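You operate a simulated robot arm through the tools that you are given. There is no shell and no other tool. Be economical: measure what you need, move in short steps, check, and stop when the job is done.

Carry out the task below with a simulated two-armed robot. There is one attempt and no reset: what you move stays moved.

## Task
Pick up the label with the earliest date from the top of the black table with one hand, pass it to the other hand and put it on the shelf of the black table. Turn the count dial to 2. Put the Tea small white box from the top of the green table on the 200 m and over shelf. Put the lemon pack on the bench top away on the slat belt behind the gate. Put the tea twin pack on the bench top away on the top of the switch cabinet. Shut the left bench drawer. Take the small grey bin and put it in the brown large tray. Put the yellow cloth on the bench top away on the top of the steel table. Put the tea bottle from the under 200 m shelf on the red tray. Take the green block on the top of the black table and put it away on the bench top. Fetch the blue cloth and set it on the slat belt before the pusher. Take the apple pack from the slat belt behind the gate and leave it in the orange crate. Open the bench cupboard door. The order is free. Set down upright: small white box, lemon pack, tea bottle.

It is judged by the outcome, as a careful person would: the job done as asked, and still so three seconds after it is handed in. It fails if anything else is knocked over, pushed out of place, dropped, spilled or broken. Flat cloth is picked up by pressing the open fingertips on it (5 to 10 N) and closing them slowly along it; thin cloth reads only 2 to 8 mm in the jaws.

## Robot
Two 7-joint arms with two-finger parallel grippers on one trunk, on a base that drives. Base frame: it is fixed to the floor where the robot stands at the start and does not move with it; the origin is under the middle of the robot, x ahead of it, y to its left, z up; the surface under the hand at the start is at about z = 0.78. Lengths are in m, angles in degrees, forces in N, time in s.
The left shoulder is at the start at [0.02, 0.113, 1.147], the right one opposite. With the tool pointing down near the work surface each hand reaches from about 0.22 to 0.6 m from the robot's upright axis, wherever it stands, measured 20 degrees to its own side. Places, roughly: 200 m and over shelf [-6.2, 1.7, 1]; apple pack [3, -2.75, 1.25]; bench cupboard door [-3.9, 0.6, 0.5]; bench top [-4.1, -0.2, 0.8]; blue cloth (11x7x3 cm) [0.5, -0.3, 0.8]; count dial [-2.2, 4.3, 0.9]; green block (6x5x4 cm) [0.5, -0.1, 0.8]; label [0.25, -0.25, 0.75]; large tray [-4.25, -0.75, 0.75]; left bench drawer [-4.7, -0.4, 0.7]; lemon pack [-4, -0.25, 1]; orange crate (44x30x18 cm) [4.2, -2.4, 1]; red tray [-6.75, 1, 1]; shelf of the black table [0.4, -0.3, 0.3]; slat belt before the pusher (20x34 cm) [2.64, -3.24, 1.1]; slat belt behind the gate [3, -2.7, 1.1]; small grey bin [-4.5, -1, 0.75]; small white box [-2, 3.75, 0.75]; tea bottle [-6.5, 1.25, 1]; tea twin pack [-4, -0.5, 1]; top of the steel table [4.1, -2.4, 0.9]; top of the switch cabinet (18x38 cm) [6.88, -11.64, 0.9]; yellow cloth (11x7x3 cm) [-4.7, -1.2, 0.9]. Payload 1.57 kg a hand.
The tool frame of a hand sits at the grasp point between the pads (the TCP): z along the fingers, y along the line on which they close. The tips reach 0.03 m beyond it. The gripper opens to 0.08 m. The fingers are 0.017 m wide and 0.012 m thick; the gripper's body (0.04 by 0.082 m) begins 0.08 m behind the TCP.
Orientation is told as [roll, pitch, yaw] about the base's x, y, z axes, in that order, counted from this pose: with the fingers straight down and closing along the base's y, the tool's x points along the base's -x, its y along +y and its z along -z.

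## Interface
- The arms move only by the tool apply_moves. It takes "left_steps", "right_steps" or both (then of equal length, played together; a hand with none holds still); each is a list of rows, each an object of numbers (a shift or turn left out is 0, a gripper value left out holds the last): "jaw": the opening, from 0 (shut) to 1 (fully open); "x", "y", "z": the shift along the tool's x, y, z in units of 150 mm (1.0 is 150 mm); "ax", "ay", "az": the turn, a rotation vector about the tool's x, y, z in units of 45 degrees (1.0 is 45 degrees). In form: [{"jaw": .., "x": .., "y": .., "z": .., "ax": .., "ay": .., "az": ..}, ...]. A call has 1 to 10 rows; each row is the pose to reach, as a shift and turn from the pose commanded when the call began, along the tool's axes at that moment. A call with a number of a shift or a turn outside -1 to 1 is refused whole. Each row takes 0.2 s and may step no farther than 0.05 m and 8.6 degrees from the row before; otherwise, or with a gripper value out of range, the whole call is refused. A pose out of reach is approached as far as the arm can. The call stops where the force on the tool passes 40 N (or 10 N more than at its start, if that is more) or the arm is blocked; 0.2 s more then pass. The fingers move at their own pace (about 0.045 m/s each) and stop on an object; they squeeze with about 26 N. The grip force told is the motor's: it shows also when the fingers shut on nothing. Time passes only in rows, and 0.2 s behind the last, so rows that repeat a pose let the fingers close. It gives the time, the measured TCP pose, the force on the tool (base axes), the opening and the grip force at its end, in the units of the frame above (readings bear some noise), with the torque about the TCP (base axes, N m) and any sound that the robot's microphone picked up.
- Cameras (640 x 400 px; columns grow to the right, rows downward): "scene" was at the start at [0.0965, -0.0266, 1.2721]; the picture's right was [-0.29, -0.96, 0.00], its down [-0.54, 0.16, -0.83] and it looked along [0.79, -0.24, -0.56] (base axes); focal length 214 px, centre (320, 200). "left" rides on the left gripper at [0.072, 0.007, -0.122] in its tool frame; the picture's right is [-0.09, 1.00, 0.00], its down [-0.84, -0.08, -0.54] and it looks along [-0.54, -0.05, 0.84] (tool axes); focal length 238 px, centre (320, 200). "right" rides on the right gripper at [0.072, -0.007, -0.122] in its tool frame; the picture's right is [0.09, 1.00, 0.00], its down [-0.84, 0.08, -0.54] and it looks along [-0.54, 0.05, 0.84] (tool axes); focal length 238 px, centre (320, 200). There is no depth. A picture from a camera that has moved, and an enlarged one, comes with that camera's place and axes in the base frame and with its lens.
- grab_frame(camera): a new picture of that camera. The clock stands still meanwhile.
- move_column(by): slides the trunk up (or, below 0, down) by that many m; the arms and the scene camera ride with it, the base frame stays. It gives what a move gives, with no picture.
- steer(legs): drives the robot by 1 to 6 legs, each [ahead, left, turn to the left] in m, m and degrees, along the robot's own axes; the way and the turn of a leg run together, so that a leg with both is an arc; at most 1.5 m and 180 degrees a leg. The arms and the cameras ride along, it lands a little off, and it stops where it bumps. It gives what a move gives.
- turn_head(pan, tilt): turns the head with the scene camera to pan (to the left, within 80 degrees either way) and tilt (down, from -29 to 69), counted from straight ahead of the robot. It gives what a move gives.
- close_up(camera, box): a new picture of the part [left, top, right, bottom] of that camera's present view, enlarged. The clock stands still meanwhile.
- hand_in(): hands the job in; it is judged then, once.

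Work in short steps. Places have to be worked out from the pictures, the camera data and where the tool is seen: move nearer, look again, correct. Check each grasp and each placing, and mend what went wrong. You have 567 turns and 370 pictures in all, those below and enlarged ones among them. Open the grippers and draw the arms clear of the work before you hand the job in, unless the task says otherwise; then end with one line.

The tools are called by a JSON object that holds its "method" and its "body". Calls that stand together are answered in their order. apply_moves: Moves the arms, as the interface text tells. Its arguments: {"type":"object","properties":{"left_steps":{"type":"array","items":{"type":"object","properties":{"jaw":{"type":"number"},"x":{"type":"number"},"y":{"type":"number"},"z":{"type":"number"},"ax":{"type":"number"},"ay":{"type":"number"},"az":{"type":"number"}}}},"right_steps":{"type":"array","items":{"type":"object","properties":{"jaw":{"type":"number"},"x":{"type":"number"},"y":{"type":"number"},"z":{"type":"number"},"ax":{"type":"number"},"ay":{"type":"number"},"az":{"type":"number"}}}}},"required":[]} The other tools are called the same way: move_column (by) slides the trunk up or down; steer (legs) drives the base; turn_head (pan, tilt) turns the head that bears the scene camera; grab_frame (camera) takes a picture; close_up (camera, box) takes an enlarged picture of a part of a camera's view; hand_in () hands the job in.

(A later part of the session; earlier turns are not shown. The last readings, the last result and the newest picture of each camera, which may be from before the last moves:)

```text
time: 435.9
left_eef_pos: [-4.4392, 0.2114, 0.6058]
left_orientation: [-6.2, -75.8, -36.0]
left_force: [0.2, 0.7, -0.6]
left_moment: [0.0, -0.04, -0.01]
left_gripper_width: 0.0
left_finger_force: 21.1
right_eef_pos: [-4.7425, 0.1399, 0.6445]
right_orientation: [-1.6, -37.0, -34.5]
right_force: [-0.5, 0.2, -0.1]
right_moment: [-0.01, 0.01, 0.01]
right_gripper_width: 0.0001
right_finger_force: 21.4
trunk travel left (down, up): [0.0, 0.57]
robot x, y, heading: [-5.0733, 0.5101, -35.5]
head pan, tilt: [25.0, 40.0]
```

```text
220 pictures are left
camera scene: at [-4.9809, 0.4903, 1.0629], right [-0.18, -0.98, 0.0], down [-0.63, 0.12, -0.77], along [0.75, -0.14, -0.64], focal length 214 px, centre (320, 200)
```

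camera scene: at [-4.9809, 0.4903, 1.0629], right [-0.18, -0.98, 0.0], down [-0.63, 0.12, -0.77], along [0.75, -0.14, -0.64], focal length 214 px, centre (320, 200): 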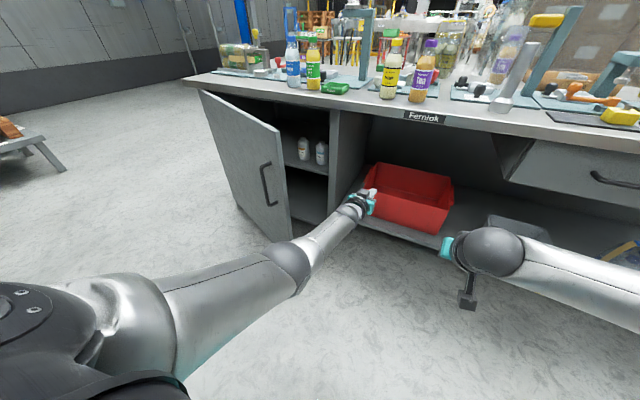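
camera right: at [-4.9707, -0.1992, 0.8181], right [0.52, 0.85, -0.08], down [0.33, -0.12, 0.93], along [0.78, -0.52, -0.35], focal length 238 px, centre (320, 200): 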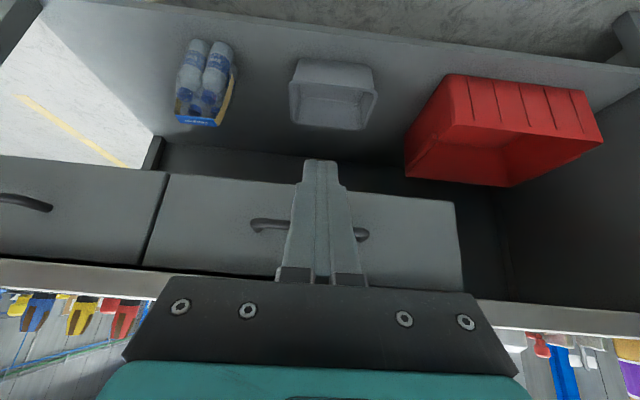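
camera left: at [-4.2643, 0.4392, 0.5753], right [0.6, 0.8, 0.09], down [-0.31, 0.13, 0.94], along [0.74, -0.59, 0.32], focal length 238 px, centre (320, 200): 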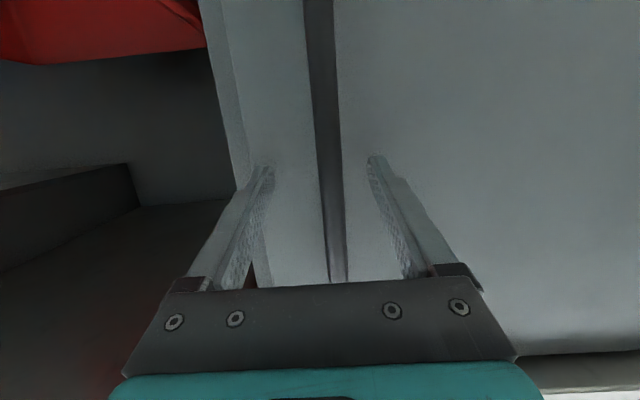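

The arm is now straight and inside of the door's edge. Strafe left 0.3 m to push the door.

{"method": "steer", "body": {"legs": [[0, 0.3, 0]]}}

{"method": "grab_frame", "body": {"camera": "scene"}}

```text
time: 437.7
left_eef_pos: [-4.3052, 0.4043, 0.6043]
left_orientation: [-6.8, -75.7, -36.9]
left_force: [0.8, 1.3, -0.2]
left_moment: [-0.01, 0.03, 0.05]
left_gripper_width: 0.0
left_finger_force: 20.9
right_eef_pos: [-4.5965, 0.3479, 0.6443]
right_orientation: [-1.6, -37.1, -34.7]
right_force: [-0.7, 0.9, 0.0]
right_moment: [-0.02, 0.01, 0.0]
right_gripper_width: 0.0
right_finger_force: 21.7
trunk travel left (down, up): [0.0, 0.57]
robot x, y, heading: [-4.9266, 0.7163, -35.3]
head pan, tilt: [25.0, 40.0]
stopped in leg 1: the robot was blocked; the commanded pose is now the measured one
```

```text
219 pictures are left
camera scene: at [-4.8345, 0.6972, 1.0629], right [-0.18, -0.98, 0.0], down [-0.63, 0.12, -0.77], along [0.75, -0.14, -0.64], focal length 214 px, centre (320, 200)
```

scene: 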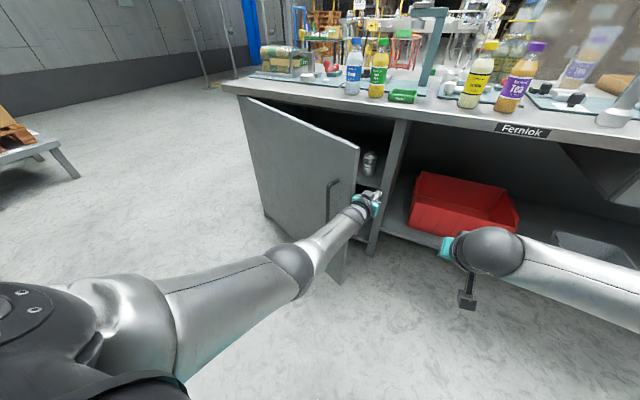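

That pressed the door partly shut again. Better: back out, stand square to the door face, grip the handle, and drive an arc about the hinge. First reverse out.

{"method": "steer", "body": {"legs": [[0, -0.3, 0], [-0.35, 0, 0]]}}

{"method": "apply_moves", "body": {"left_steps": [{"z": -0.25, "x": 0.06, "jaw": 0.5}, {"z": -0.5, "x": 0.12, "jaw": 0.8}, {"z": -0.7, "x": 0.18, "jaw": 0.8}]}}

{"method": "grab_frame", "body": {"camera": "scene"}}

```text
time: 441.7
left_eef_pos: [-4.77, 0.3668, 0.605]
left_orientation: [-6.8, -75.7, -37.2]
left_force: [0.4, 0.0, -0.7]
left_moment: [-0.01, 0.02, 0.02]
left_gripper_width: 0.0
left_finger_force: 21.2
right_eef_pos: [-5.061, 0.3106, 0.644]
right_orientation: [-1.7, -37.0, -34.8]
right_force: [0.8, -0.7, 0.4]
right_moment: [0.0, -0.01, 0.0]
right_gripper_width: 0.0
right_finger_force: 21.4
trunk travel left (down, up): [0.0, 0.57]
robot x, y, heading: [-5.3928, 0.6842, -35.7]
head pan, tilt: [25.0, 40.0]
```

```text
time: 442.5
left_eef_pos: [-4.8505, 0.443, 0.6032]
left_orientation: [-6.7, -75.7, -37.1]
left_force: [0.2, -0.4, 0.5]
left_moment: [0.01, -0.01, -0.03]
left_gripper_width: 0.064
left_finger_force: 0.3
right_eef_pos: [-5.06, 0.3091, 0.6439]
right_orientation: [-1.8, -37.1, -34.8]
right_force: [-0.8, 0.2, 1.1]
right_moment: [-0.02, -0.01, 0.0]
right_gripper_width: 0.0002
right_finger_force: 21.1
trunk travel left (down, up): [0.0, 0.57]
robot x, y, heading: [-5.39, 0.6793, -35.6]
head pan, tilt: [25.0, 40.0]
```

```text
218 pictures are left
camera scene: at [-5.2983, 0.6611, 1.0629], right [-0.18, -0.98, 0.0], down [-0.63, 0.12, -0.77], along [0.75, -0.14, -0.64], focal length 214 px, centre (320, 200)
```

scene: 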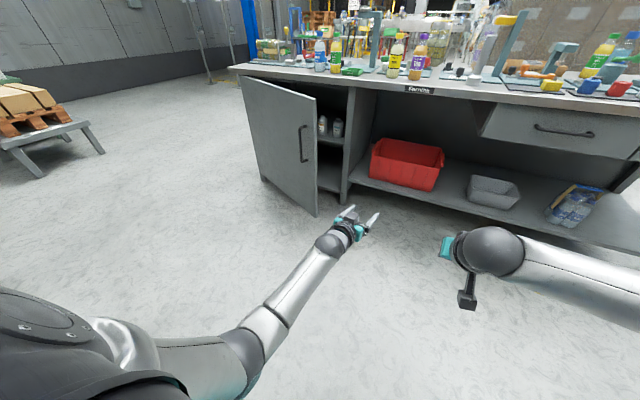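

Handle now ≈(-4.305,0.565), door ≈27° open. I position square to the door (heading ≈-62°).

{"method": "steer", "body": {"legs": [[0, 0.737, 0], [0.275, 0, 0], [0, 0, -26.4]]}}

{"method": "grab_frame", "body": {"camera": "left"}}

{"method": "grab_frame", "body": {"camera": "scene"}}

```text
time: 449.4
left_eef_pos: [-4.3519, 0.6855, 0.6022]
left_orientation: [-6.8, -75.7, -63.2]
left_force: [-1.0, 0.4, -0.3]
left_moment: [0.0, -0.01, -0.01]
left_gripper_width: 0.064
left_finger_force: 0.1
right_eef_pos: [-4.5995, 0.6571, 0.6446]
right_orientation: [-1.6, -36.9, -61.1]
right_force: [0.9, -1.1, -0.5]
right_moment: [-0.03, 0.01, -0.04]
right_gripper_width: 0.0002
right_finger_force: 21.3
trunk travel left (down, up): [0.0, 0.57]
robot x, y, heading: [-4.7332, 1.137, -61.8]
head pan, tilt: [25.0, 40.0]
```

```text
217 pictures are left
camera left: at [-4.393, 0.8144, 0.5628], right [0.94, 0.32, 0.06], down [-0.16, 0.28, 0.95], along [0.29, -0.9, 0.32], focal length 238 px, centre (320, 200)
```

left: 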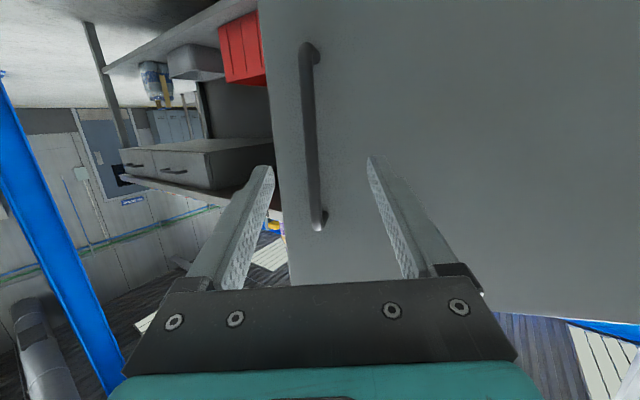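

```text
216 pictures are left
camera scene: at [-4.6569, 1.0799, 1.0629], right [-0.6, -0.8, 0.0], down [-0.52, 0.38, -0.77], along [0.61, -0.46, -0.64], focal length 214 px, centre (320, 200)
```

scene: 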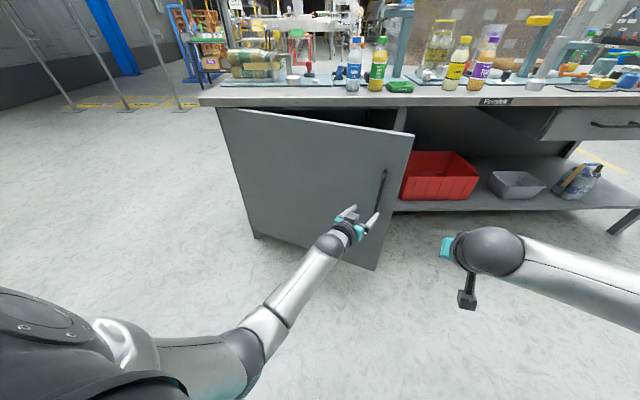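

The bar is between the fingers again. Advance 9 cm and close.

{"method": "apply_moves", "body": {"left_steps": [{"z": 0.2, "x": -0.05, "y": -0.03}, {"z": 0.4, "x": -0.1, "y": -0.03}, {"z": 0.58, "x": -0.145, "y": -0.03}, {"z": 0.58, "x": -0.145, "y": -0.03}]}}

{"method": "grab_frame", "body": {"camera": "left"}}

```text
time: 450.4
left_eef_pos: [-4.3257, 0.5987, 0.6007]
left_orientation: [-6.8, -75.9, -63.2]
left_force: [-1.1, -0.3, 0.0]
left_moment: [0.01, -0.01, 0.01]
left_gripper_width: 0.0643
left_finger_force: 0.0
right_eef_pos: [-4.5996, 0.6584, 0.6445]
right_orientation: [-1.7, -36.9, -61.1]
right_force: [0.7, 0.2, -0.2]
right_moment: [-0.01, 0.03, 0.01]
right_gripper_width: 0.0002
right_finger_force: 21.1
trunk travel left (down, up): [0.0, 0.57]
robot x, y, heading: [-4.7368, 1.142, -61.8]
head pan, tilt: [25.0, 40.0]
```

```text
215 pictures are left
camera left: at [-4.3669, 0.7267, 0.5623], right [0.94, 0.32, 0.06], down [-0.16, 0.28, 0.95], along [0.29, -0.9, 0.32], focal length 238 px, centre (320, 200)
```

left: 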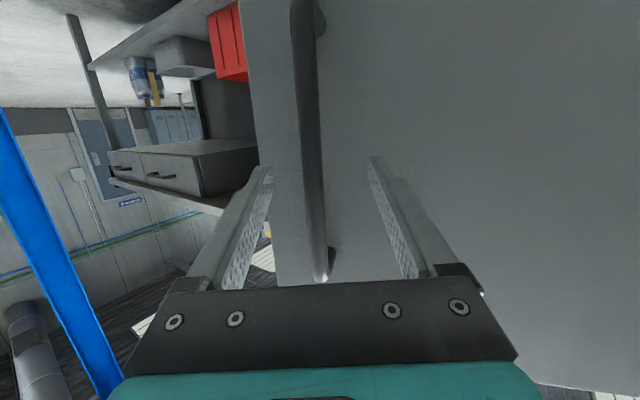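

{"method": "apply_moves", "body": {"left_steps": [{"jaw": 0.5, "y": -0.02, "z": 0.06, "x": -0.015}, {"jaw": 0.2, "y": -0.02, "z": 0.06, "x": -0.015}, {"jaw": 0, "y": -0.02, "z": 0.06, "x": -0.015}, {"jaw": 0, "y": -0.02, "z": 0.06, "x": -0.015}, {"jaw": 0, "y": -0.02, "z": 0.06, "x": -0.015}]}}

```text
time: 451.6
left_eef_pos: [-4.3276, 0.588, 0.6022]
left_orientation: [-6.4, -75.8, -63.8]
left_force: [-7.4, -4.6, -0.9]
left_moment: [0.18, -0.39, -0.08]
left_gripper_width: 0.014
left_finger_force: 30.5
right_eef_pos: [-4.5981, 0.659, 0.6437]
right_orientation: [-1.6, -37.0, -61.0]
right_force: [-1.0, 0.4, 0.8]
right_moment: [-0.01, -0.03, -0.02]
right_gripper_width: 0.0001
right_finger_force: 21.1
trunk travel left (down, up): [0.0, 0.57]
robot x, y, heading: [-4.7324, 1.1399, -61.8]
head pan, tilt: [25.0, 40.0]
```

Gripped again; geometry gives hinge at ≈(-3.886,0.747), i.e. 0.746 ahead and 0.56 left of me. I drive an arc about it, 20° at first.

{"method": "steer", "body": {"legs": [[-0.195, 0.26, -20]]}}

{"method": "grab_frame", "body": {"camera": "scene"}}

```text
time: 453.6
left_eef_pos: [-4.3735, 0.7279, 0.6014]
left_orientation: [-6.7, -75.7, -82.6]
left_force: [-0.1, -0.4, -0.2]
left_moment: [0.06, -0.6, -0.02]
left_gripper_width: 0.0139
left_finger_force: 30.2
right_eef_pos: [-4.598, 0.8817, 0.6438]
right_orientation: [-1.7, -37.2, -79.5]
right_force: [0.1, -0.6, 0.5]
right_moment: [-0.01, 0.02, -0.01]
right_gripper_width: 0.0
right_finger_force: 21.2
trunk travel left (down, up): [0.0, 0.57]
robot x, y, heading: [-4.5726, 1.3813, -80.2]
head pan, tilt: [25.0, 40.0]
stopped in leg 1: the force on the tool passed its limit at 41 N (the readings are from after the stop); the commanded pose is now the measured one
```

```text
214 pictures are left
camera scene: at [-4.52, 1.3, 1.063], right [-0.82, -0.57, 0.0], down [-0.37, 0.53, -0.77], along [0.44, -0.63, -0.64], focal length 214 px, centre (320, 200)
```

scene: 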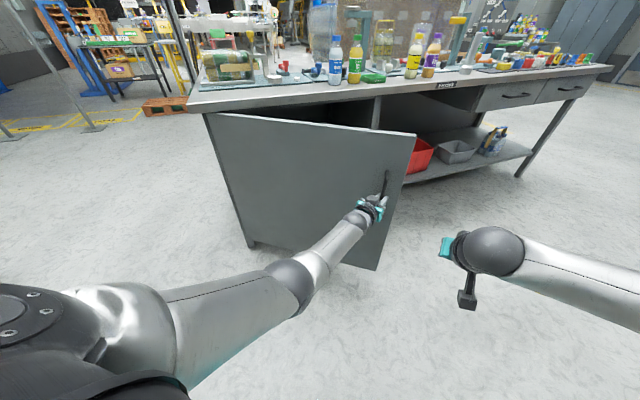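

Works. Refit: hinge ≈(-3.728,0.867), door ≈38°. Continue the arc with the corrected centre.

{"method": "steer", "body": {"legs": [[-0.26, 0.227, -20]]}}

```text
time: 455.9
left_eef_pos: [-4.3822, 0.9539, 0.6013]
left_orientation: [-7.8, -75.7, -101.8]
left_force: [-22.3, 1.7, -2.1]
left_moment: [-0.15, -0.44, -0.25]
left_gripper_width: 0.0142
left_finger_force: 30.1
right_eef_pos: [-4.5399, 1.1732, 0.6438]
right_orientation: [-1.6, -37.2, -99.4]
right_force: [0.1, 0.0, 0.0]
right_moment: [-0.01, -0.02, -0.04]
right_gripper_width: 0.0
right_finger_force: 21.7
trunk travel left (down, up): [0.0, 0.57]
robot x, y, heading: [-4.3435, 1.6325, -100.2]
head pan, tilt: [25.0, 40.0]
```

58° open. One more 25° arc.

{"method": "steer", "body": {"legs": [[-0.325, 0.265, -25]]}}

{"method": "grab_frame", "body": {"camera": "scene"}}

```text
time: 458.4
left_eef_pos: [-4.2848, 1.2262, 0.6016]
left_orientation: [-7.5, -75.7, -125.8]
left_force: [20.5, -13.3, 2.1]
left_moment: [-0.26, -0.61, 0.31]
left_gripper_width: 0.014
left_finger_force: 30.3
right_eef_pos: [-4.344, 1.4932, 0.6443]
right_orientation: [-1.8, -37.1, -123.2]
right_force: [-0.4, 0.0, -0.3]
right_moment: [0.03, -0.02, -0.01]
right_gripper_width: 0.0001
right_finger_force: 21.3
trunk travel left (down, up): [0.0, 0.57]
robot x, y, heading: [-3.9807, 1.8374, -123.8]
head pan, tilt: [25.0, 40.0]
```

```text
213 pictures are left
camera scene: at [-3.9951, 1.7416, 1.0629], right [-0.99, 0.16, 0.0], down [0.1, 0.64, -0.77], along [-0.12, -0.76, -0.64], focal length 214 px, centre (320, 200)
```

scene: 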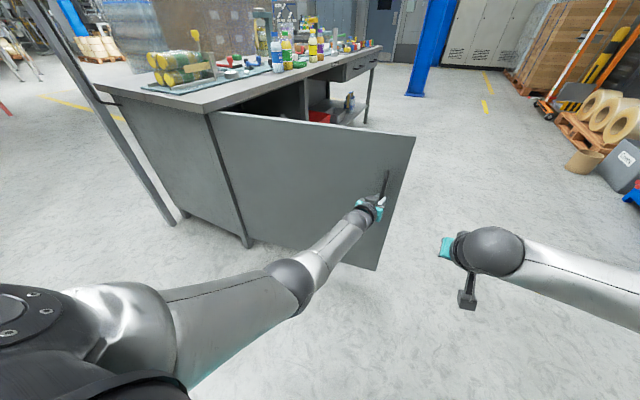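

The door is ~83° open. Release and withdraw.

{"method": "apply_moves", "body": {"left_steps": [{"jaw": 0.4}, {"jaw": 0.8}, {"jaw": 1}, {"z": -0.2, "x": 0.05}, {"z": -0.45, "x": 0.11}, {"z": -0.7, "x": 0.17}, {"z": -0.95, "x": 0.24}]}}

{"method": "steer", "body": {"legs": [[-0.3, 0, 0]]}}

{"method": "grab_frame", "body": {"camera": "scene"}}

```text
time: 460.1
left_eef_pos: [-4.1856, 1.332, 0.6007]
left_orientation: [-7.1, -75.7, -125.9]
left_force: [-1.9, 0.4, 0.6]
left_moment: [0.02, -0.02, 0.0]
left_gripper_width: 0.0802
left_finger_force: 0.0
right_eef_pos: [-4.3441, 1.4952, 0.6452]
right_orientation: [-1.6, -37.1, -123.4]
right_force: [-0.3, -0.1, 0.5]
right_moment: [-0.01, -0.03, 0.01]
right_gripper_width: 0.0001
right_finger_force: 21.1
trunk travel left (down, up): [0.0, 0.57]
robot x, y, heading: [-3.976, 1.8329, -124.3]
head pan, tilt: [25.0, 40.0]
```

```text
time: 462.1
left_eef_pos: [-4.0188, 1.5798, 0.6004]
left_orientation: [-7.3, -75.8, -126.1]
left_force: [-0.8, 0.3, -0.2]
left_moment: [0.0, -0.01, 0.01]
left_gripper_width: 0.0802
left_finger_force: 0.0
right_eef_pos: [-4.1784, 1.7417, 0.6446]
right_orientation: [-1.7, -37.1, -123.5]
right_force: [-0.3, 0.7, 0.7]
right_moment: [0.03, 0.03, -0.01]
right_gripper_width: 0.0001
right_finger_force: 21.2
trunk travel left (down, up): [0.0, 0.57]
robot x, y, heading: [-3.8138, 2.0876, -124.2]
head pan, tilt: [25.0, 40.0]
```

```text
212 pictures are left
camera scene: at [-3.8297, 1.9885, 1.0629], right [-0.99, 0.16, 0.0], down [0.1, 0.63, -0.77], along [-0.12, -0.76, -0.64], focal length 214 px, centre (320, 200)
```

scene: 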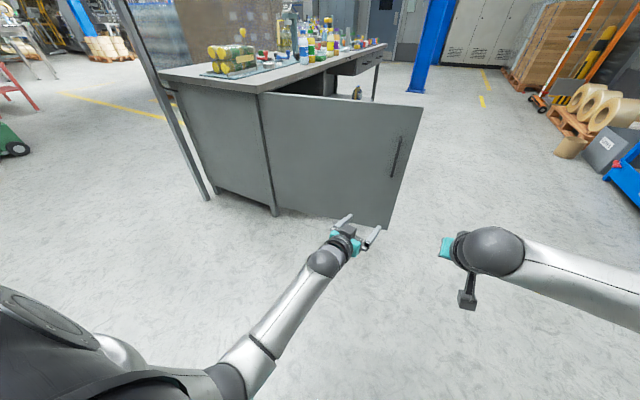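

Door open. Next the green table (dial and white box), ~2.5 m away. Reset arms, raise trunk, and turn toward it.

{"method": "move_column", "body": {"by": 0.35}}

{"method": "apply_moves", "body": {"left_steps": [{"ay": 0.17, "ax": -0.02}, {"ay": 0.34, "ax": -0.04}, {"ay": 0.51, "ax": -0.06}, {"ay": 0.68, "ax": -0.08}, {"ay": 0.85, "ax": -0.1}, {"ay": 0.85, "ax": -0.1}], "right_steps": [{"ay": 0.15, "z": -0.2}, {"ay": 0.3, "z": -0.4}, {"ay": 0.45, "z": -0.6}, {"ay": 0.6, "z": -0.8}, {"ay": 0.7, "z": -1}, {"ay": 0.82, "z": -1, "jaw": 1}]}}

{"method": "steer", "body": {"legs": [[0, 0, 172]]}}

{"method": "turn_head", "body": {"pan": 0, "tilt": 25}}

{"method": "grab_frame", "body": {"camera": "scene"}}

```text
time: 465.5
left_eef_pos: [-4.0203, 1.5788, 0.9516]
left_orientation: [-7.2, -75.7, -126.1]
left_force: [-0.1, 0.1, 0.1]
left_moment: [0.03, 0.03, -0.01]
left_gripper_width: 0.08
left_finger_force: 0.0
right_eef_pos: [-4.1771, 1.7413, 0.9941]
right_orientation: [-1.7, -37.1, -123.4]
right_force: [0.2, 0.3, -0.2]
right_moment: [0.01, -0.01, 0.03]
right_gripper_width: 0.0001
right_finger_force: 21.2
trunk travel left (down, up): [-0.35, 0.22]
robot x, y, heading: [-3.8147, 2.0838, -124.3]
head pan, tilt: [25.0, 40.0]
```

```text
time: 466.9
left_eef_pos: [-4.0197, 1.5785, 0.9504]
left_orientation: [0.8, -37.5, -129.9]
left_force: [1.2, 0.6, -0.1]
left_moment: [0.0, 0.04, 0.03]
left_gripper_width: 0.0802
left_finger_force: 0.0
right_eef_pos: [-4.1253, 1.8139, 1.1146]
right_orientation: [-1.4, -0.1, -124.5]
right_force: [0.1, 0.4, -1.0]
right_moment: [0.0, 0.0, 0.03]
right_gripper_width: 0.0317
right_finger_force: 0.0
trunk travel left (down, up): [-0.35, 0.22]
robot x, y, heading: [-3.8167, 2.0816, -124.0]
head pan, tilt: [25.0, 40.0]
```

```text
time: 474.2
left_eef_pos: [-3.5009, 2.5273, 0.9512]
left_orientation: [0.8, -37.5, 37.8]
left_force: [-0.7, 0.6, -1.2]
left_moment: [0.04, 0.01, 0.02]
left_gripper_width: 0.0801
left_finger_force: 0.2
right_eef_pos: [-3.4502, 2.2765, 1.1142]
right_orientation: [-1.4, -0.1, 43.2]
right_force: [0.1, -0.6, 0.3]
right_moment: [-0.02, 0.02, -0.01]
right_gripper_width: 0.0799
right_finger_force: 0.0
trunk travel left (down, up): [-0.35, 0.22]
robot x, y, heading: [-3.811, 2.0843, 43.5]
head pan, tilt: [25.0, 40.0]
```

```text
time: 475.1
left_eef_pos: [-3.5007, 2.5275, 0.9516]
left_orientation: [0.8, -37.5, 37.6]
left_force: [-0.2, 0.0, 0.2]
left_moment: [-0.01, 0.06, 0.05]
left_gripper_width: 0.0798
left_finger_force: 0.2
right_eef_pos: [-3.4485, 2.2774, 1.1136]
right_orientation: [-1.3, -0.2, 43.1]
right_force: [-0.3, -0.1, 0.0]
right_moment: [-0.01, 0.0, -0.01]
right_gripper_width: 0.08
right_finger_force: 0.1
trunk travel left (down, up): [-0.35, 0.22]
robot x, y, heading: [-3.8162, 2.082, 43.4]
head pan, tilt: [0.0, 25.0]
```

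```text
211 pictures are left
camera scene: at [-3.7363, 2.1511, 1.4362], right [0.69, -0.73, 0.0], down [-0.31, -0.29, -0.91], along [0.66, 0.62, -0.42], focal length 214 px, centre (320, 200)
```

scene: 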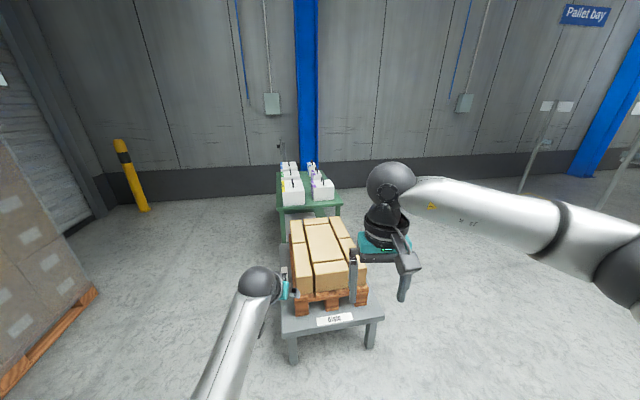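

{"method": "close_up", "body": {"camera": "scene", "box": [250, 120, 370, 260]}}

```text
2.86 times, centred on (310, 190) of scene
camera zoom: at [-3.7363, 2.1511, 1.4362], right [0.69, -0.73, 0.0], down [-0.31, -0.29, -0.91], along [0.66, 0.62, -0.42], focal length 613 px, centre (349, 229)
```

zoom: 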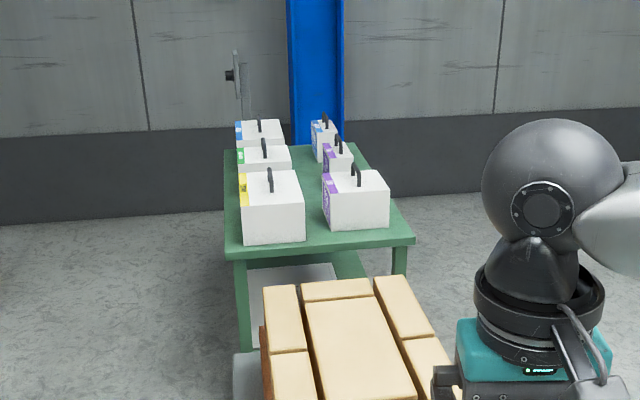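

The operator side of the green table is its left (facing -F); the dial stands at its back end. I drive round to that side.

{"method": "steer", "body": {"legs": [[0, 0, 11.6], [0, 0.6, 0], [1.5, 0, 0], [1.0, 0, 0], [0, 0, -90]]}}

{"method": "turn_head", "body": {"pan": 0, "tilt": 30}}

{"method": "grab_frame", "body": {"camera": "scene"}}

```text
time: 494.8
left_eef_pos: [-2.3869, 4.2591, 0.9516]
left_orientation: [0.8, -37.4, -40.7]
left_force: [-0.3, 1.0, -0.6]
left_moment: [0.02, 0.0, -0.02]
left_gripper_width: 0.0802
left_finger_force: 0.0
right_eef_pos: [-2.6218, 4.1575, 1.1134]
right_orientation: [-1.4, -0.2, -35.3]
right_force: [-0.5, -0.4, -0.1]
right_moment: [0.02, 0.03, 0.02]
right_gripper_width: 0.0798
right_finger_force: 0.1
trunk travel left (down, up): [-0.35, 0.22]
robot x, y, heading: [-2.8827, 4.4768, -34.8]
head pan, tilt: [0.0, 25.0]
```

```text
time: 495.5
left_eef_pos: [-2.3865, 4.2583, 0.9519]
left_orientation: [0.8, -37.5, -40.7]
left_force: [-0.3, 0.9, 0.2]
left_moment: [-0.01, -0.01, -0.01]
left_gripper_width: 0.0801
left_finger_force: 0.2
right_eef_pos: [-2.6224, 4.1584, 1.1136]
right_orientation: [-1.4, -0.2, -35.3]
right_force: [-0.6, -0.2, -0.8]
right_moment: [-0.01, -0.01, -0.02]
right_gripper_width: 0.0799
right_finger_force: 0.1
trunk travel left (down, up): [-0.35, 0.22]
robot x, y, heading: [-2.8851, 4.4713, -35.0]
head pan, tilt: [0.0, 30.0]
```

```text
209 pictures are left
camera scene: at [-2.8018, 4.4163, 1.4283], right [-0.57, -0.82, 0.0], down [-0.41, 0.29, -0.87], along [0.71, -0.5, -0.5], focal length 214 px, centre (320, 200)
```

scene: 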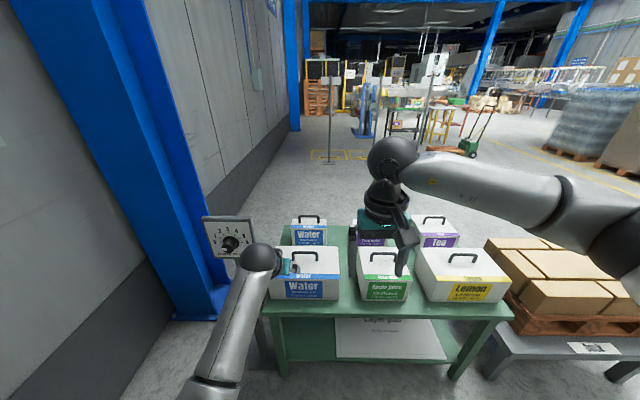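

{"method": "close_up", "body": {"camera": "scene", "box": [180, 190, 300, 280]}}

{"method": "close_up", "body": {"camera": "scene", "box": [250, 200, 530, 380]}}

```text
4.44 times, centred on (240, 235) of scene
camera zoom: at [-2.8018, 4.4163, 1.4283], right [-0.57, -0.82, 0.0], down [-0.41, 0.29, -0.87], along [0.71, -0.5, -0.5], focal length 953 px, centre (676, 44)
```

zoom: 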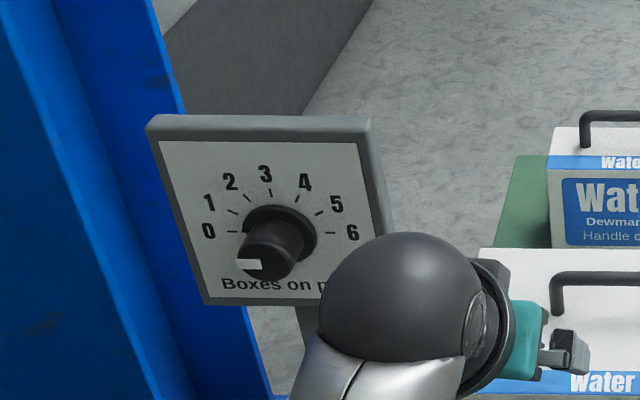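

```text
2.22 times, centred on (390, 290) of scene
camera zoom: at [-2.8018, 4.4163, 1.4283], right [-0.57, -0.82, 0.0], down [-0.41, 0.29, -0.87], along [0.71, -0.5, -0.5], focal length 477 px, centre (164, 0)
```

zoom: 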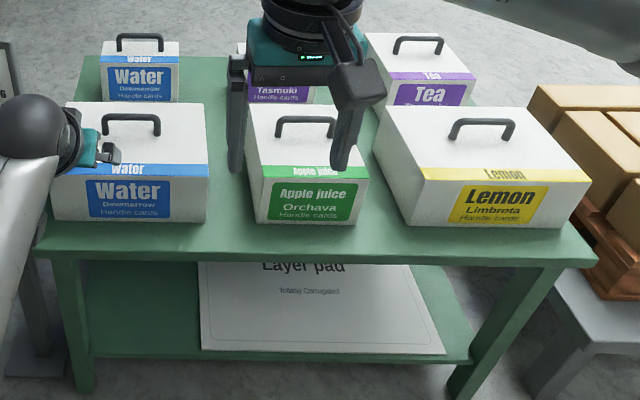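

Dial pointer reads 0 (left); 2 needs 60° clockwise. I shift left 0.2 m, back a little, and point the left hand horizontally at the knob.

{"method": "steer", "body": {"legs": [[-0.1, 0.2, 0]]}}

{"method": "apply_moves", "body": {"left_steps": [{"ay": -0.17}, {"ay": -0.34}, {"ay": -0.51}, {"ay": -0.68}, {"ay": -0.85}, {"ay": -1.0}, {"ay": -1.0}]}}

{"method": "grab_frame", "body": {"camera": "left"}}

{"method": "close_up", "body": {"camera": "scene", "box": [200, 180, 360, 300]}}

```text
time: 497.2
left_eef_pos: [-2.3543, 4.4798, 0.9515]
left_orientation: [0.8, -37.5, -40.7]
left_force: [1.1, 1.5, -0.2]
left_moment: [0.0, -0.03, 0.0]
left_gripper_width: 0.0798
left_finger_force: 0.1
right_eef_pos: [-2.5903, 4.3785, 1.1138]
right_orientation: [-1.5, -0.1, -35.3]
right_force: [-0.2, -0.2, 0.3]
right_moment: [-0.01, -0.02, 0.0]
right_gripper_width: 0.0797
right_finger_force: 0.0
trunk travel left (down, up): [-0.35, 0.22]
robot x, y, heading: [-2.8496, 4.6961, -35.0]
head pan, tilt: [0.0, 30.0]
```

```text
time: 498.8
left_eef_pos: [-2.3529, 4.4805, 0.9511]
left_orientation: [5.5, -82.5, -45.7]
left_force: [0.1, 0.4, -0.5]
left_moment: [0.0, -0.01, -0.01]
left_gripper_width: 0.0802
left_finger_force: 0.1
right_eef_pos: [-2.5896, 4.3775, 1.1132]
right_orientation: [-1.4, -0.3, -35.2]
right_force: [-0.1, 1.0, 0.0]
right_moment: [0.01, -0.02, -0.02]
right_gripper_width: 0.0801
right_finger_force: 0.0
trunk travel left (down, up): [-0.35, 0.22]
robot x, y, heading: [-2.8539, 4.6927, -35.0]
head pan, tilt: [0.0, 30.0]
```

```text
206 pictures are left
camera left: at [-2.4484, 4.569, 0.8961], right [0.65, 0.75, 0.1], down [-0.38, 0.21, 0.9], along [0.65, -0.63, 0.43], focal length 238 px, centre (320, 200)
```

left: 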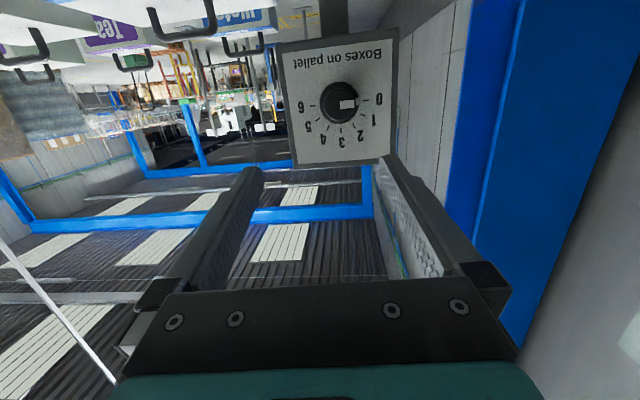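

```text
3.33 times, centred on (280, 240) of scene
camera zoom: at [-2.7693, 4.6367, 1.4283], right [-0.57, -0.82, 0.0], down [-0.41, 0.29, -0.87], along [0.71, -0.5, -0.5], focal length 715 px, centre (453, 67)
```

zoom: 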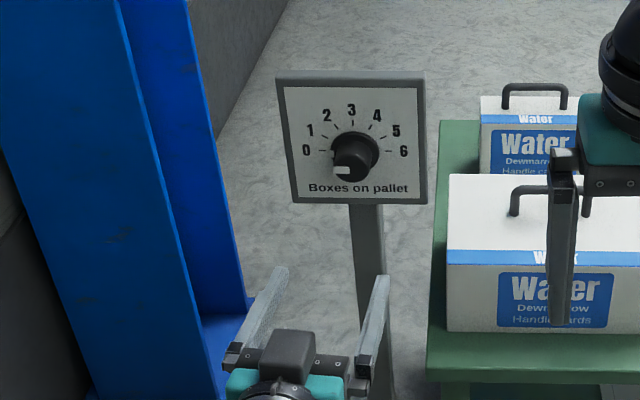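

{"method": "close_up", "body": {"camera": "left", "box": [270, 30, 410, 170]}}

```text
2.86 times, centred on (340, 100) of left
camera zoom: at [-2.4484, 4.569, 0.8961], right [0.65, 0.75, 0.1], down [-0.38, 0.21, 0.9], along [0.65, -0.63, 0.43], focal length 681 px, centre (263, 486)
```

zoom: 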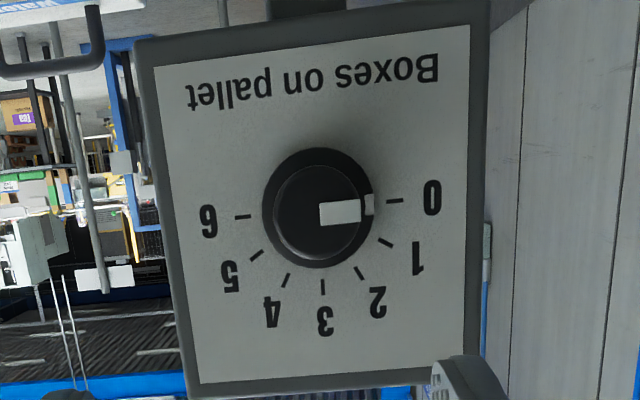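

Pointer is at 0; knob end ≈(-2.167,4.354,0.923). Align the hand and advance part-way.

{"method": "apply_moves", "body": {"left_steps": [{"ax": -0.11, "az": -0.015, "ay": -0.12}, {"ax": -0.11, "az": -0.015, "ay": -0.12, "x": 0.15}, {"ax": -0.11, "az": -0.015, "ay": -0.12, "x": 0.15, "z": 0.3}, {"ax": -0.11, "az": -0.015, "ay": -0.12, "x": 0.15, "z": 0.6}, {"ax": -0.11, "az": -0.015, "ay": -0.12, "x": 0.15, "z": 0.9}, {"ax": -0.11, "az": -0.015, "ay": -0.12, "x": 0.15, "z": 0.9}]}}

{"method": "grab_frame", "body": {"camera": "left"}}

```text
time: 500.2
left_eef_pos: [-2.2664, 4.4025, 0.9234]
left_orientation: [9.7, -88.0, -44.9]
left_force: [0.2, 0.8, -0.6]
left_moment: [-0.01, 0.0, 0.0]
left_gripper_width: 0.0798
left_finger_force: 0.0
left hand out of reach, approached as far as the arm can: row 5, 6
right_eef_pos: [-2.5896, 4.3776, 1.114]
right_orientation: [-1.4, -0.2, -35.3]
right_force: [0.2, 0.3, 1.2]
right_moment: [0.03, -0.03, 0.03]
right_gripper_width: 0.08
right_finger_force: 0.0
trunk travel left (down, up): [-0.35, 0.22]
robot x, y, heading: [-2.8507, 4.692, -34.9]
head pan, tilt: [0.0, 30.0]
```

```text
203 pictures are left
camera left: at [-2.3634, 4.4802, 0.8556], right [0.58, 0.81, 0.1], down [-0.47, 0.23, 0.85], along [0.67, -0.54, 0.51], focal length 238 px, centre (320, 200)
```

left: 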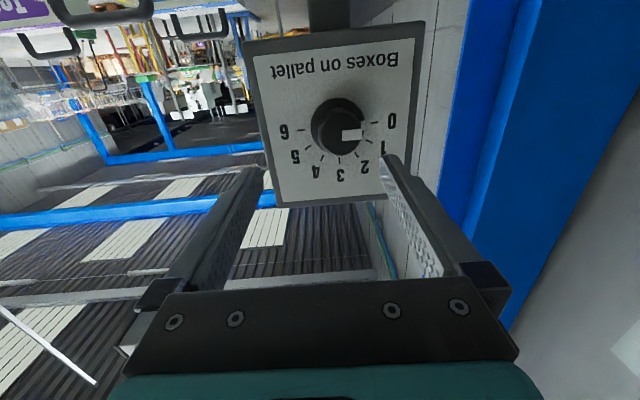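

Need the robot 0.1 m closer. Shift the hand 18 mm left, then drive ahead so the jaws enclose the knob.

{"method": "apply_moves", "body": {"left_steps": [{"y": 0.12, "x": 0.03}, {"y": 0.12, "x": 0.03}]}}

{"method": "steer", "body": {"legs": [[0.07, 0, 0]]}}

{"method": "grab_frame", "body": {"camera": "left"}}

```text
time: 500.8
left_eef_pos: [-2.2564, 4.4192, 0.9187]
left_orientation: [11.7, -87.9, -47.0]
left_force: [0.3, 0.5, -0.4]
left_moment: [0.01, 0.01, -0.01]
left_gripper_width: 0.0801
left_finger_force: 0.0
right_eef_pos: [-2.5905, 4.3771, 1.114]
right_orientation: [-1.4, -0.2, -35.4]
right_force: [-0.8, 0.4, -0.1]
right_moment: [0.0, 0.02, 0.01]
right_gripper_width: 0.0801
right_finger_force: 0.1
trunk travel left (down, up): [-0.35, 0.22]
robot x, y, heading: [-2.8549, 4.6946, -34.7]
head pan, tilt: [0.0, 30.0]
```

```text
time: 501.8
left_eef_pos: [-2.1986, 4.3777, 0.9179]
left_orientation: [11.0, -87.9, -46.3]
left_force: [1.1, 0.2, -0.1]
left_moment: [-0.02, -0.04, 0.0]
left_gripper_width: 0.0801
left_finger_force: 0.1
right_eef_pos: [-2.5312, 4.3388, 1.1143]
right_orientation: [-1.4, -0.1, -35.3]
right_force: [-0.1, 0.9, 0.0]
right_moment: [0.0, 0.02, -0.03]
right_gripper_width: 0.0802
right_finger_force: 0.2
trunk travel left (down, up): [-0.35, 0.22]
robot x, y, heading: [-2.7973, 4.6541, -35.0]
head pan, tilt: [0.0, 30.0]
```

```text
202 pictures are left
camera left: at [-2.2954, 4.4554, 0.8501], right [0.58, 0.81, 0.1], down [-0.47, 0.23, 0.86], along [0.67, -0.54, 0.51], focal length 238 px, centre (320, 200)
```

left: 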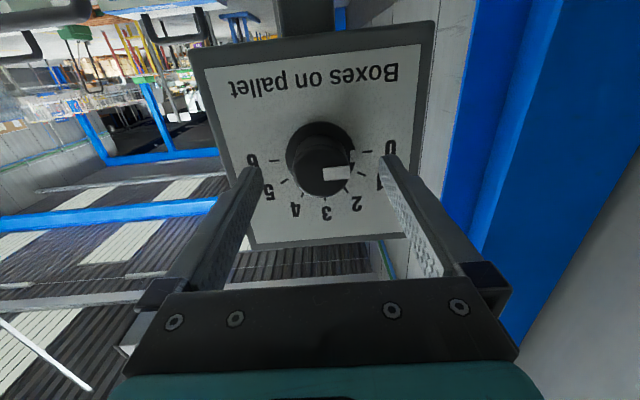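

Knob is centred. Advance 4 cm and close.

{"method": "apply_moves", "body": {"left_steps": [{"z": 0.12}, {"z": 0.22}, {"z": 0.28}]}}

{"method": "apply_moves", "body": {"left_steps": [{"jaw": 0.7}, {"jaw": 0.5}, {"jaw": 0.3}, {"jaw": 0.0}, {"jaw": 0.0}]}}

{"method": "grab_frame", "body": {"camera": "left"}}

```text
time: 502.6
left_eef_pos: [-2.1959, 4.3735, 0.9251]
left_orientation: [11.2, -87.9, -46.4]
left_force: [0.1, 0.0, 0.3]
left_moment: [-0.05, -0.01, -0.02]
left_gripper_width: 0.0798
left_finger_force: 0.1
left hand out of reach, approached as far as the arm can: row 1, 2, 3
right_eef_pos: [-2.5334, 4.3376, 1.1138]
right_orientation: [-1.4, -0.2, -35.5]
right_force: [0.3, 0.2, 0.0]
right_moment: [0.02, 0.0, 0.0]
right_gripper_width: 0.08
right_finger_force: 0.0
trunk travel left (down, up): [-0.35, 0.22]
robot x, y, heading: [-2.7963, 4.6565, -35.1]
head pan, tilt: [0.0, 30.0]
```

```text
time: 503.8
left_eef_pos: [-2.194, 4.3749, 0.9267]
left_orientation: [9.8, -88.0, -45.0]
left_force: [5.0, 7.0, -0.1]
left_moment: [0.06, -0.01, 0.45]
left_gripper_width: 0.0405
left_finger_force: 36.2
right_eef_pos: [-2.5327, 4.3383, 1.1133]
right_orientation: [-1.4, -0.2, -35.2]
right_force: [0.4, 0.3, -0.3]
right_moment: [-0.02, -0.04, 0.0]
right_gripper_width: 0.08
right_finger_force: 0.0
trunk travel left (down, up): [-0.35, 0.22]
robot x, y, heading: [-2.7979, 4.6552, -34.9]
head pan, tilt: [0.0, 30.0]
```

```text
201 pictures are left
camera left: at [-2.291, 4.4519, 0.8585], right [0.58, 0.81, 0.1], down [-0.47, 0.23, 0.85], along [0.67, -0.54, 0.51], focal length 238 px, centre (320, 200)
```

left: 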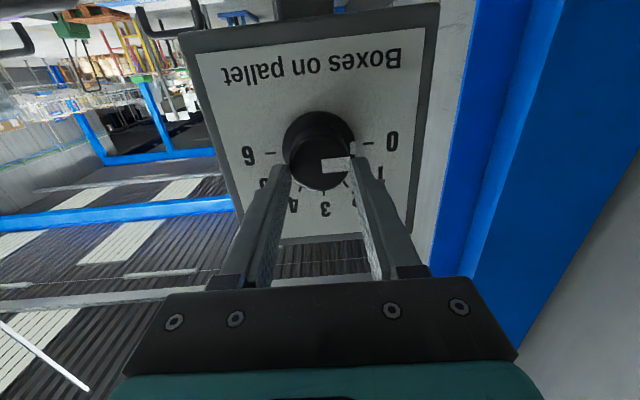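

Only the tips hold it. Open, drive 5 cm nearer, and re-grip.

{"method": "apply_moves", "body": {"left_steps": [{"jaw": 0.7}, {"jaw": 1}, {"jaw": 1, "x": 0.03}]}}

{"method": "steer", "body": {"legs": [[0.035, 0, 0]]}}

{"method": "grab_frame", "body": {"camera": "left"}}

```text
time: 504.6
left_eef_pos: [-2.1981, 4.3738, 0.9235]
left_orientation: [11.4, -88.0, -46.9]
left_force: [0.0, 0.5, 0.3]
left_moment: [0.0, -0.04, 0.02]
left_gripper_width: 0.08
left_finger_force: 0.1
left hand out of reach, approached as far as the arm can: row 3
right_eef_pos: [-2.5321, 4.338, 1.1142]
right_orientation: [-1.3, -0.3, -35.4]
right_force: [0.3, -0.2, -0.2]
right_moment: [-0.01, 0.01, 0.01]
right_gripper_width: 0.0799
right_finger_force: 0.0
trunk travel left (down, up): [-0.35, 0.22]
robot x, y, heading: [-2.7956, 4.6571, -35.2]
head pan, tilt: [0.0, 30.0]
```

```text
time: 505.6
left_eef_pos: [-2.171, 4.3547, 0.9229]
left_orientation: [12.0, -88.2, -47.4]
left_force: [-0.2, 0.3, -1.0]
left_moment: [-0.01, 0.03, -0.02]
left_gripper_width: 0.08
left_finger_force: 0.0
right_eef_pos: [-2.5042, 4.3184, 1.1141]
right_orientation: [-1.4, -0.2, -35.5]
right_force: [0.6, -0.3, -0.5]
right_moment: [-0.01, 0.0, -0.02]
right_gripper_width: 0.0798
right_finger_force: 0.1
trunk travel left (down, up): [-0.35, 0.22]
robot x, y, heading: [-2.7653, 4.637, -35.0]
head pan, tilt: [0.0, 30.0]
stopped in leg 1: the force on the tool passed its limit at 72 N (the readings are from after the stop); the commanded pose is now the measured one
```

```text
200 pictures are left
camera left: at [-2.2689, 4.4319, 0.8549], right [0.58, 0.81, 0.1], down [-0.47, 0.23, 0.85], along [0.67, -0.54, 0.52], focal length 238 px, centre (320, 200)
```

left: 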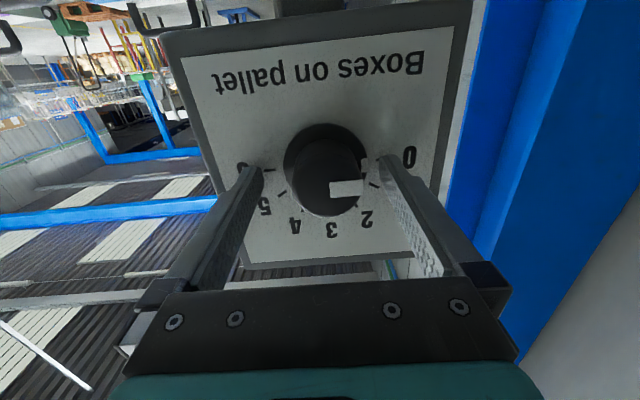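

The tips touched the panel; the knob now lies between the pads. Ease back 4 mm, centre, and grip.

{"method": "apply_moves", "body": {"left_steps": [{"z": -0.03, "y": 0.045}, {"z": -0.03, "y": 0.045, "jaw": 0.7}, {"z": -0.03, "y": 0.045, "jaw": 0.5}, {"z": -0.03, "y": 0.045, "jaw": 0.3}, {"z": -0.03, "y": 0.045, "jaw": 0.2}, {"z": -0.03, "y": 0.045, "jaw": 0.2}]}}

{"method": "grab_frame", "body": {"camera": "left"}}

```text
time: 507.0
left_eef_pos: [-2.176, 4.3618, 0.9229]
left_orientation: [13.1, -88.2, -48.8]
left_force: [-18.4, -1.2, 2.2]
left_moment: [0.06, 0.15, -0.93]
left_gripper_width: 0.0419
left_finger_force: 22.1
right_eef_pos: [-2.5072, 4.3191, 1.1133]
right_orientation: [-1.2, -0.3, -35.3]
right_force: [-0.5, -0.3, 0.4]
right_moment: [-0.01, -0.01, 0.01]
right_gripper_width: 0.0797
right_finger_force: 0.0
trunk travel left (down, up): [-0.35, 0.22]
robot x, y, heading: [-2.7669, 4.6371, -35.0]
head pan, tilt: [0.0, 30.0]
```

```text
199 pictures are left
camera left: at [-2.2721, 4.4398, 0.8548], right [0.58, 0.81, 0.1], down [-0.47, 0.23, 0.85], along [0.67, -0.54, 0.51], focal length 238 px, centre (320, 200)
```

left: 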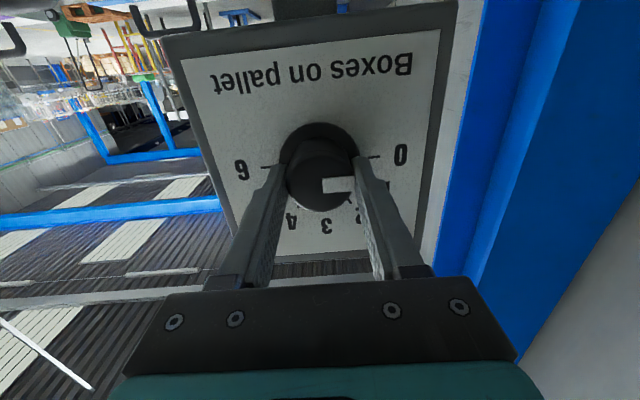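

Turn the knob clockwise: first 45°.

{"method": "apply_moves", "body": {"left_steps": [{"az": 0.15, "jaw": 0.2}, {"az": 0.3}, {"az": 0.45}, {"az": 0.6}, {"az": 0.75}, {"az": 0.9}, {"az": 1.0}]}}

{"method": "grab_frame", "body": {"camera": "left"}}

{"method": "close_up", "body": {"camera": "scene", "box": [220, 170, 360, 270]}}

```text
time: 508.6
left_eef_pos: [-2.1774, 4.3615, 0.9218]
left_orientation: [87.5, -44.4, -123.7]
left_force: [-29.1, -0.3, -4.0]
left_moment: [-0.19, -0.19, 0.63]
left_gripper_width: 0.0414
left_finger_force: 45.2
right_eef_pos: [-2.5074, 4.3178, 1.1135]
right_orientation: [-1.3, -0.4, -35.4]
right_force: [0.4, 0.6, 0.0]
right_moment: [-0.01, -0.01, 0.0]
right_gripper_width: 0.0802
right_finger_force: 0.0
trunk travel left (down, up): [-0.35, 0.22]
robot x, y, heading: [-2.7687, 4.6364, -34.9]
head pan, tilt: [0.0, 30.0]
```

```text
198 pictures are left
camera left: at [-2.2438, 4.4782, 0.8806], right [0.39, 0.5, 0.77], down [-0.81, -0.22, 0.55], along [0.45, -0.84, 0.32], focal length 238 px, centre (320, 200)
```

left: 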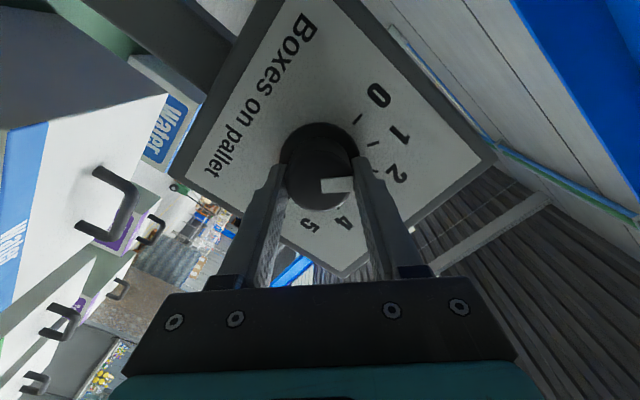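

```text
4.00 times, centred on (290, 220) of scene
camera zoom: at [-2.6875, 4.5766, 1.4285], right [-0.57, -0.82, 0.0], down [-0.41, 0.29, -0.87], along [0.71, -0.5, -0.5], focal length 858 px, centre (440, 120)
```

zoom: 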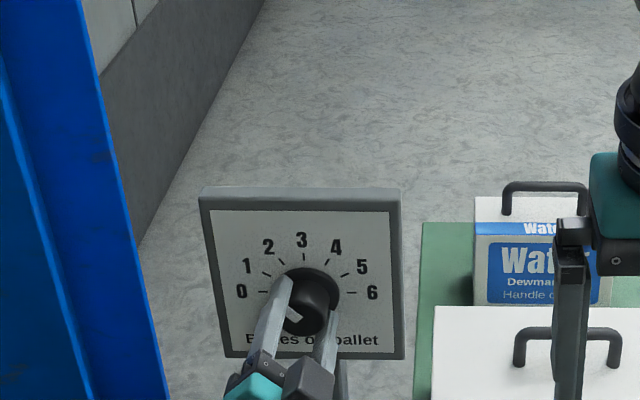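

It turned 45°. 15° more to reach 2.

{"method": "apply_moves", "body": {"left_steps": [{"az": 0.12}, {"az": 0.24}, {"az": 0.35}, {"az": 0.35}]}}

{"method": "close_up", "body": {"camera": "left", "box": [220, 90, 440, 250]}}

```text
time: 509.6
left_eef_pos: [-2.1776, 4.3613, 0.9218]
left_orientation: [87.9, -28.8, -124.4]
left_force: [-27.3, -1.6, -5.5]
left_moment: [-0.22, -0.23, 0.17]
left_gripper_width: 0.0414
left_finger_force: 44.7
right_eef_pos: [-2.5073, 4.3179, 1.1147]
right_orientation: [-1.3, -0.3, -35.4]
right_force: [0.9, -0.4, 0.1]
right_moment: [0.01, -0.03, 0.0]
right_gripper_width: 0.0804
right_finger_force: 0.1
trunk travel left (down, up): [-0.35, 0.22]
robot x, y, heading: [-2.7682, 4.6351, -35.1]
head pan, tilt: [0.0, 30.0]
```

```text
2.50 times, centred on (330, 170) of left
camera zoom: at [-2.2377, 4.4862, 0.8973], right [0.26, 0.31, 0.92], down [-0.88, -0.32, 0.35], along [0.4, -0.9, 0.19], focal length 596 px, centre (295, 275)
```

zoom: 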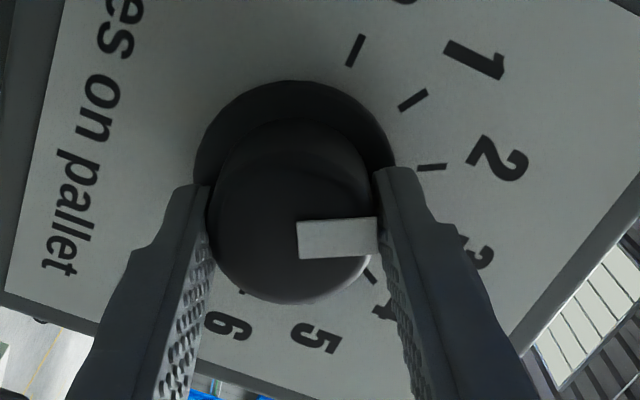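

The pointer is parallel to the 2 tick. Release and withdraw.

{"method": "apply_moves", "body": {"left_steps": [{"jaw": 0.4}, {"jaw": 0.7}, {"jaw": 1}, {"jaw": 1}, {"z": -0.15}, {"z": -0.4}, {"z": -0.65}, {"z": -0.9}]}}

{"method": "steer", "body": {"legs": [[-0.25, 0, 0]]}}

{"method": "close_up", "body": {"camera": "scene", "box": [220, 160, 340, 260]}}

{"method": "close_up", "body": {"camera": "left", "box": [220, 30, 440, 190]}}

```text
time: 511.4
left_eef_pos: [-2.2725, 4.4481, 0.932]
left_orientation: [89.1, -27.4, -124.7]
left_force: [-0.1, 0.0, -0.1]
left_moment: [0.01, -0.02, -0.01]
left_gripper_width: 0.0801
left_finger_force: 0.0
right_eef_pos: [-2.5042, 4.3186, 1.1137]
right_orientation: [-1.4, -0.2, -35.4]
right_force: [-0.5, 0.0, -0.7]
right_moment: [-0.04, 0.04, 0.0]
right_gripper_width: 0.08
right_finger_force: 0.1
trunk travel left (down, up): [-0.35, 0.22]
robot x, y, heading: [-2.7678, 4.6361, -35.0]
head pan, tilt: [0.0, 30.0]
```

```text
time: 513.2
left_eef_pos: [-2.4807, 4.5935, 0.9288]
left_orientation: [88.5, -27.4, -124.8]
left_force: [-0.5, 0.1, 0.0]
left_moment: [0.01, -0.01, 0.02]
left_gripper_width: 0.0797
left_finger_force: 0.0
right_eef_pos: [-2.7118, 4.463, 1.1139]
right_orientation: [-1.3, -0.3, -35.6]
right_force: [-0.4, -0.4, -0.2]
right_moment: [-0.01, -0.02, 0.01]
right_gripper_width: 0.0799
right_finger_force: 0.0
trunk travel left (down, up): [-0.35, 0.22]
robot x, y, heading: [-2.9699, 4.7847, -34.8]
head pan, tilt: [0.0, 30.0]
```

```text
4.00 times, centred on (280, 210) of scene
camera zoom: at [-2.8905, 4.7216, 1.4284], right [-0.58, -0.82, 0.0], down [-0.41, 0.29, -0.87], along [0.71, -0.5, -0.5], focal length 858 px, centre (480, 160)
```

zoom: 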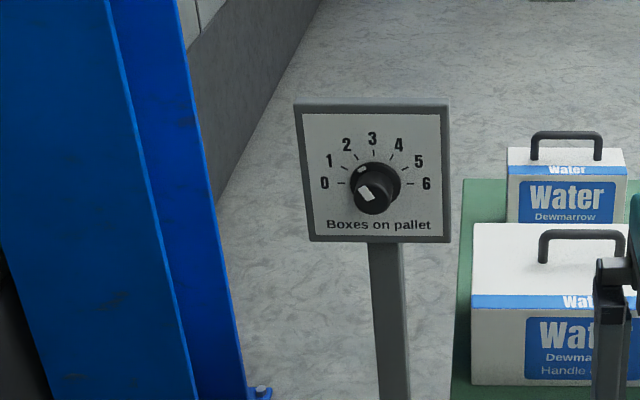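

```text
2.50 times, centred on (330, 110) of left
camera zoom: at [-2.5411, 4.7173, 0.9049], right [0.23, 0.29, 0.93], down [-0.89, -0.32, 0.33], along [0.4, -0.9, 0.19], focal length 596 px, centre (295, 425)
```

zoom: 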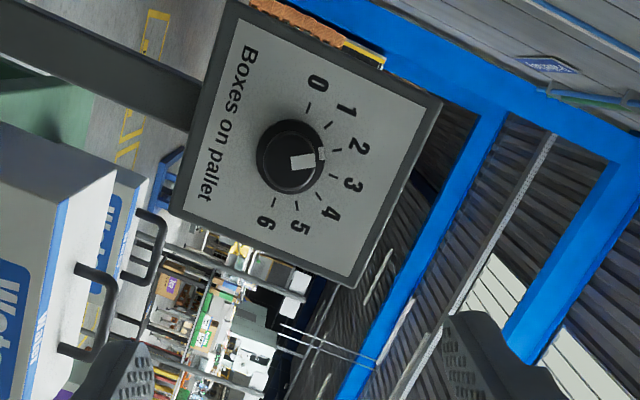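

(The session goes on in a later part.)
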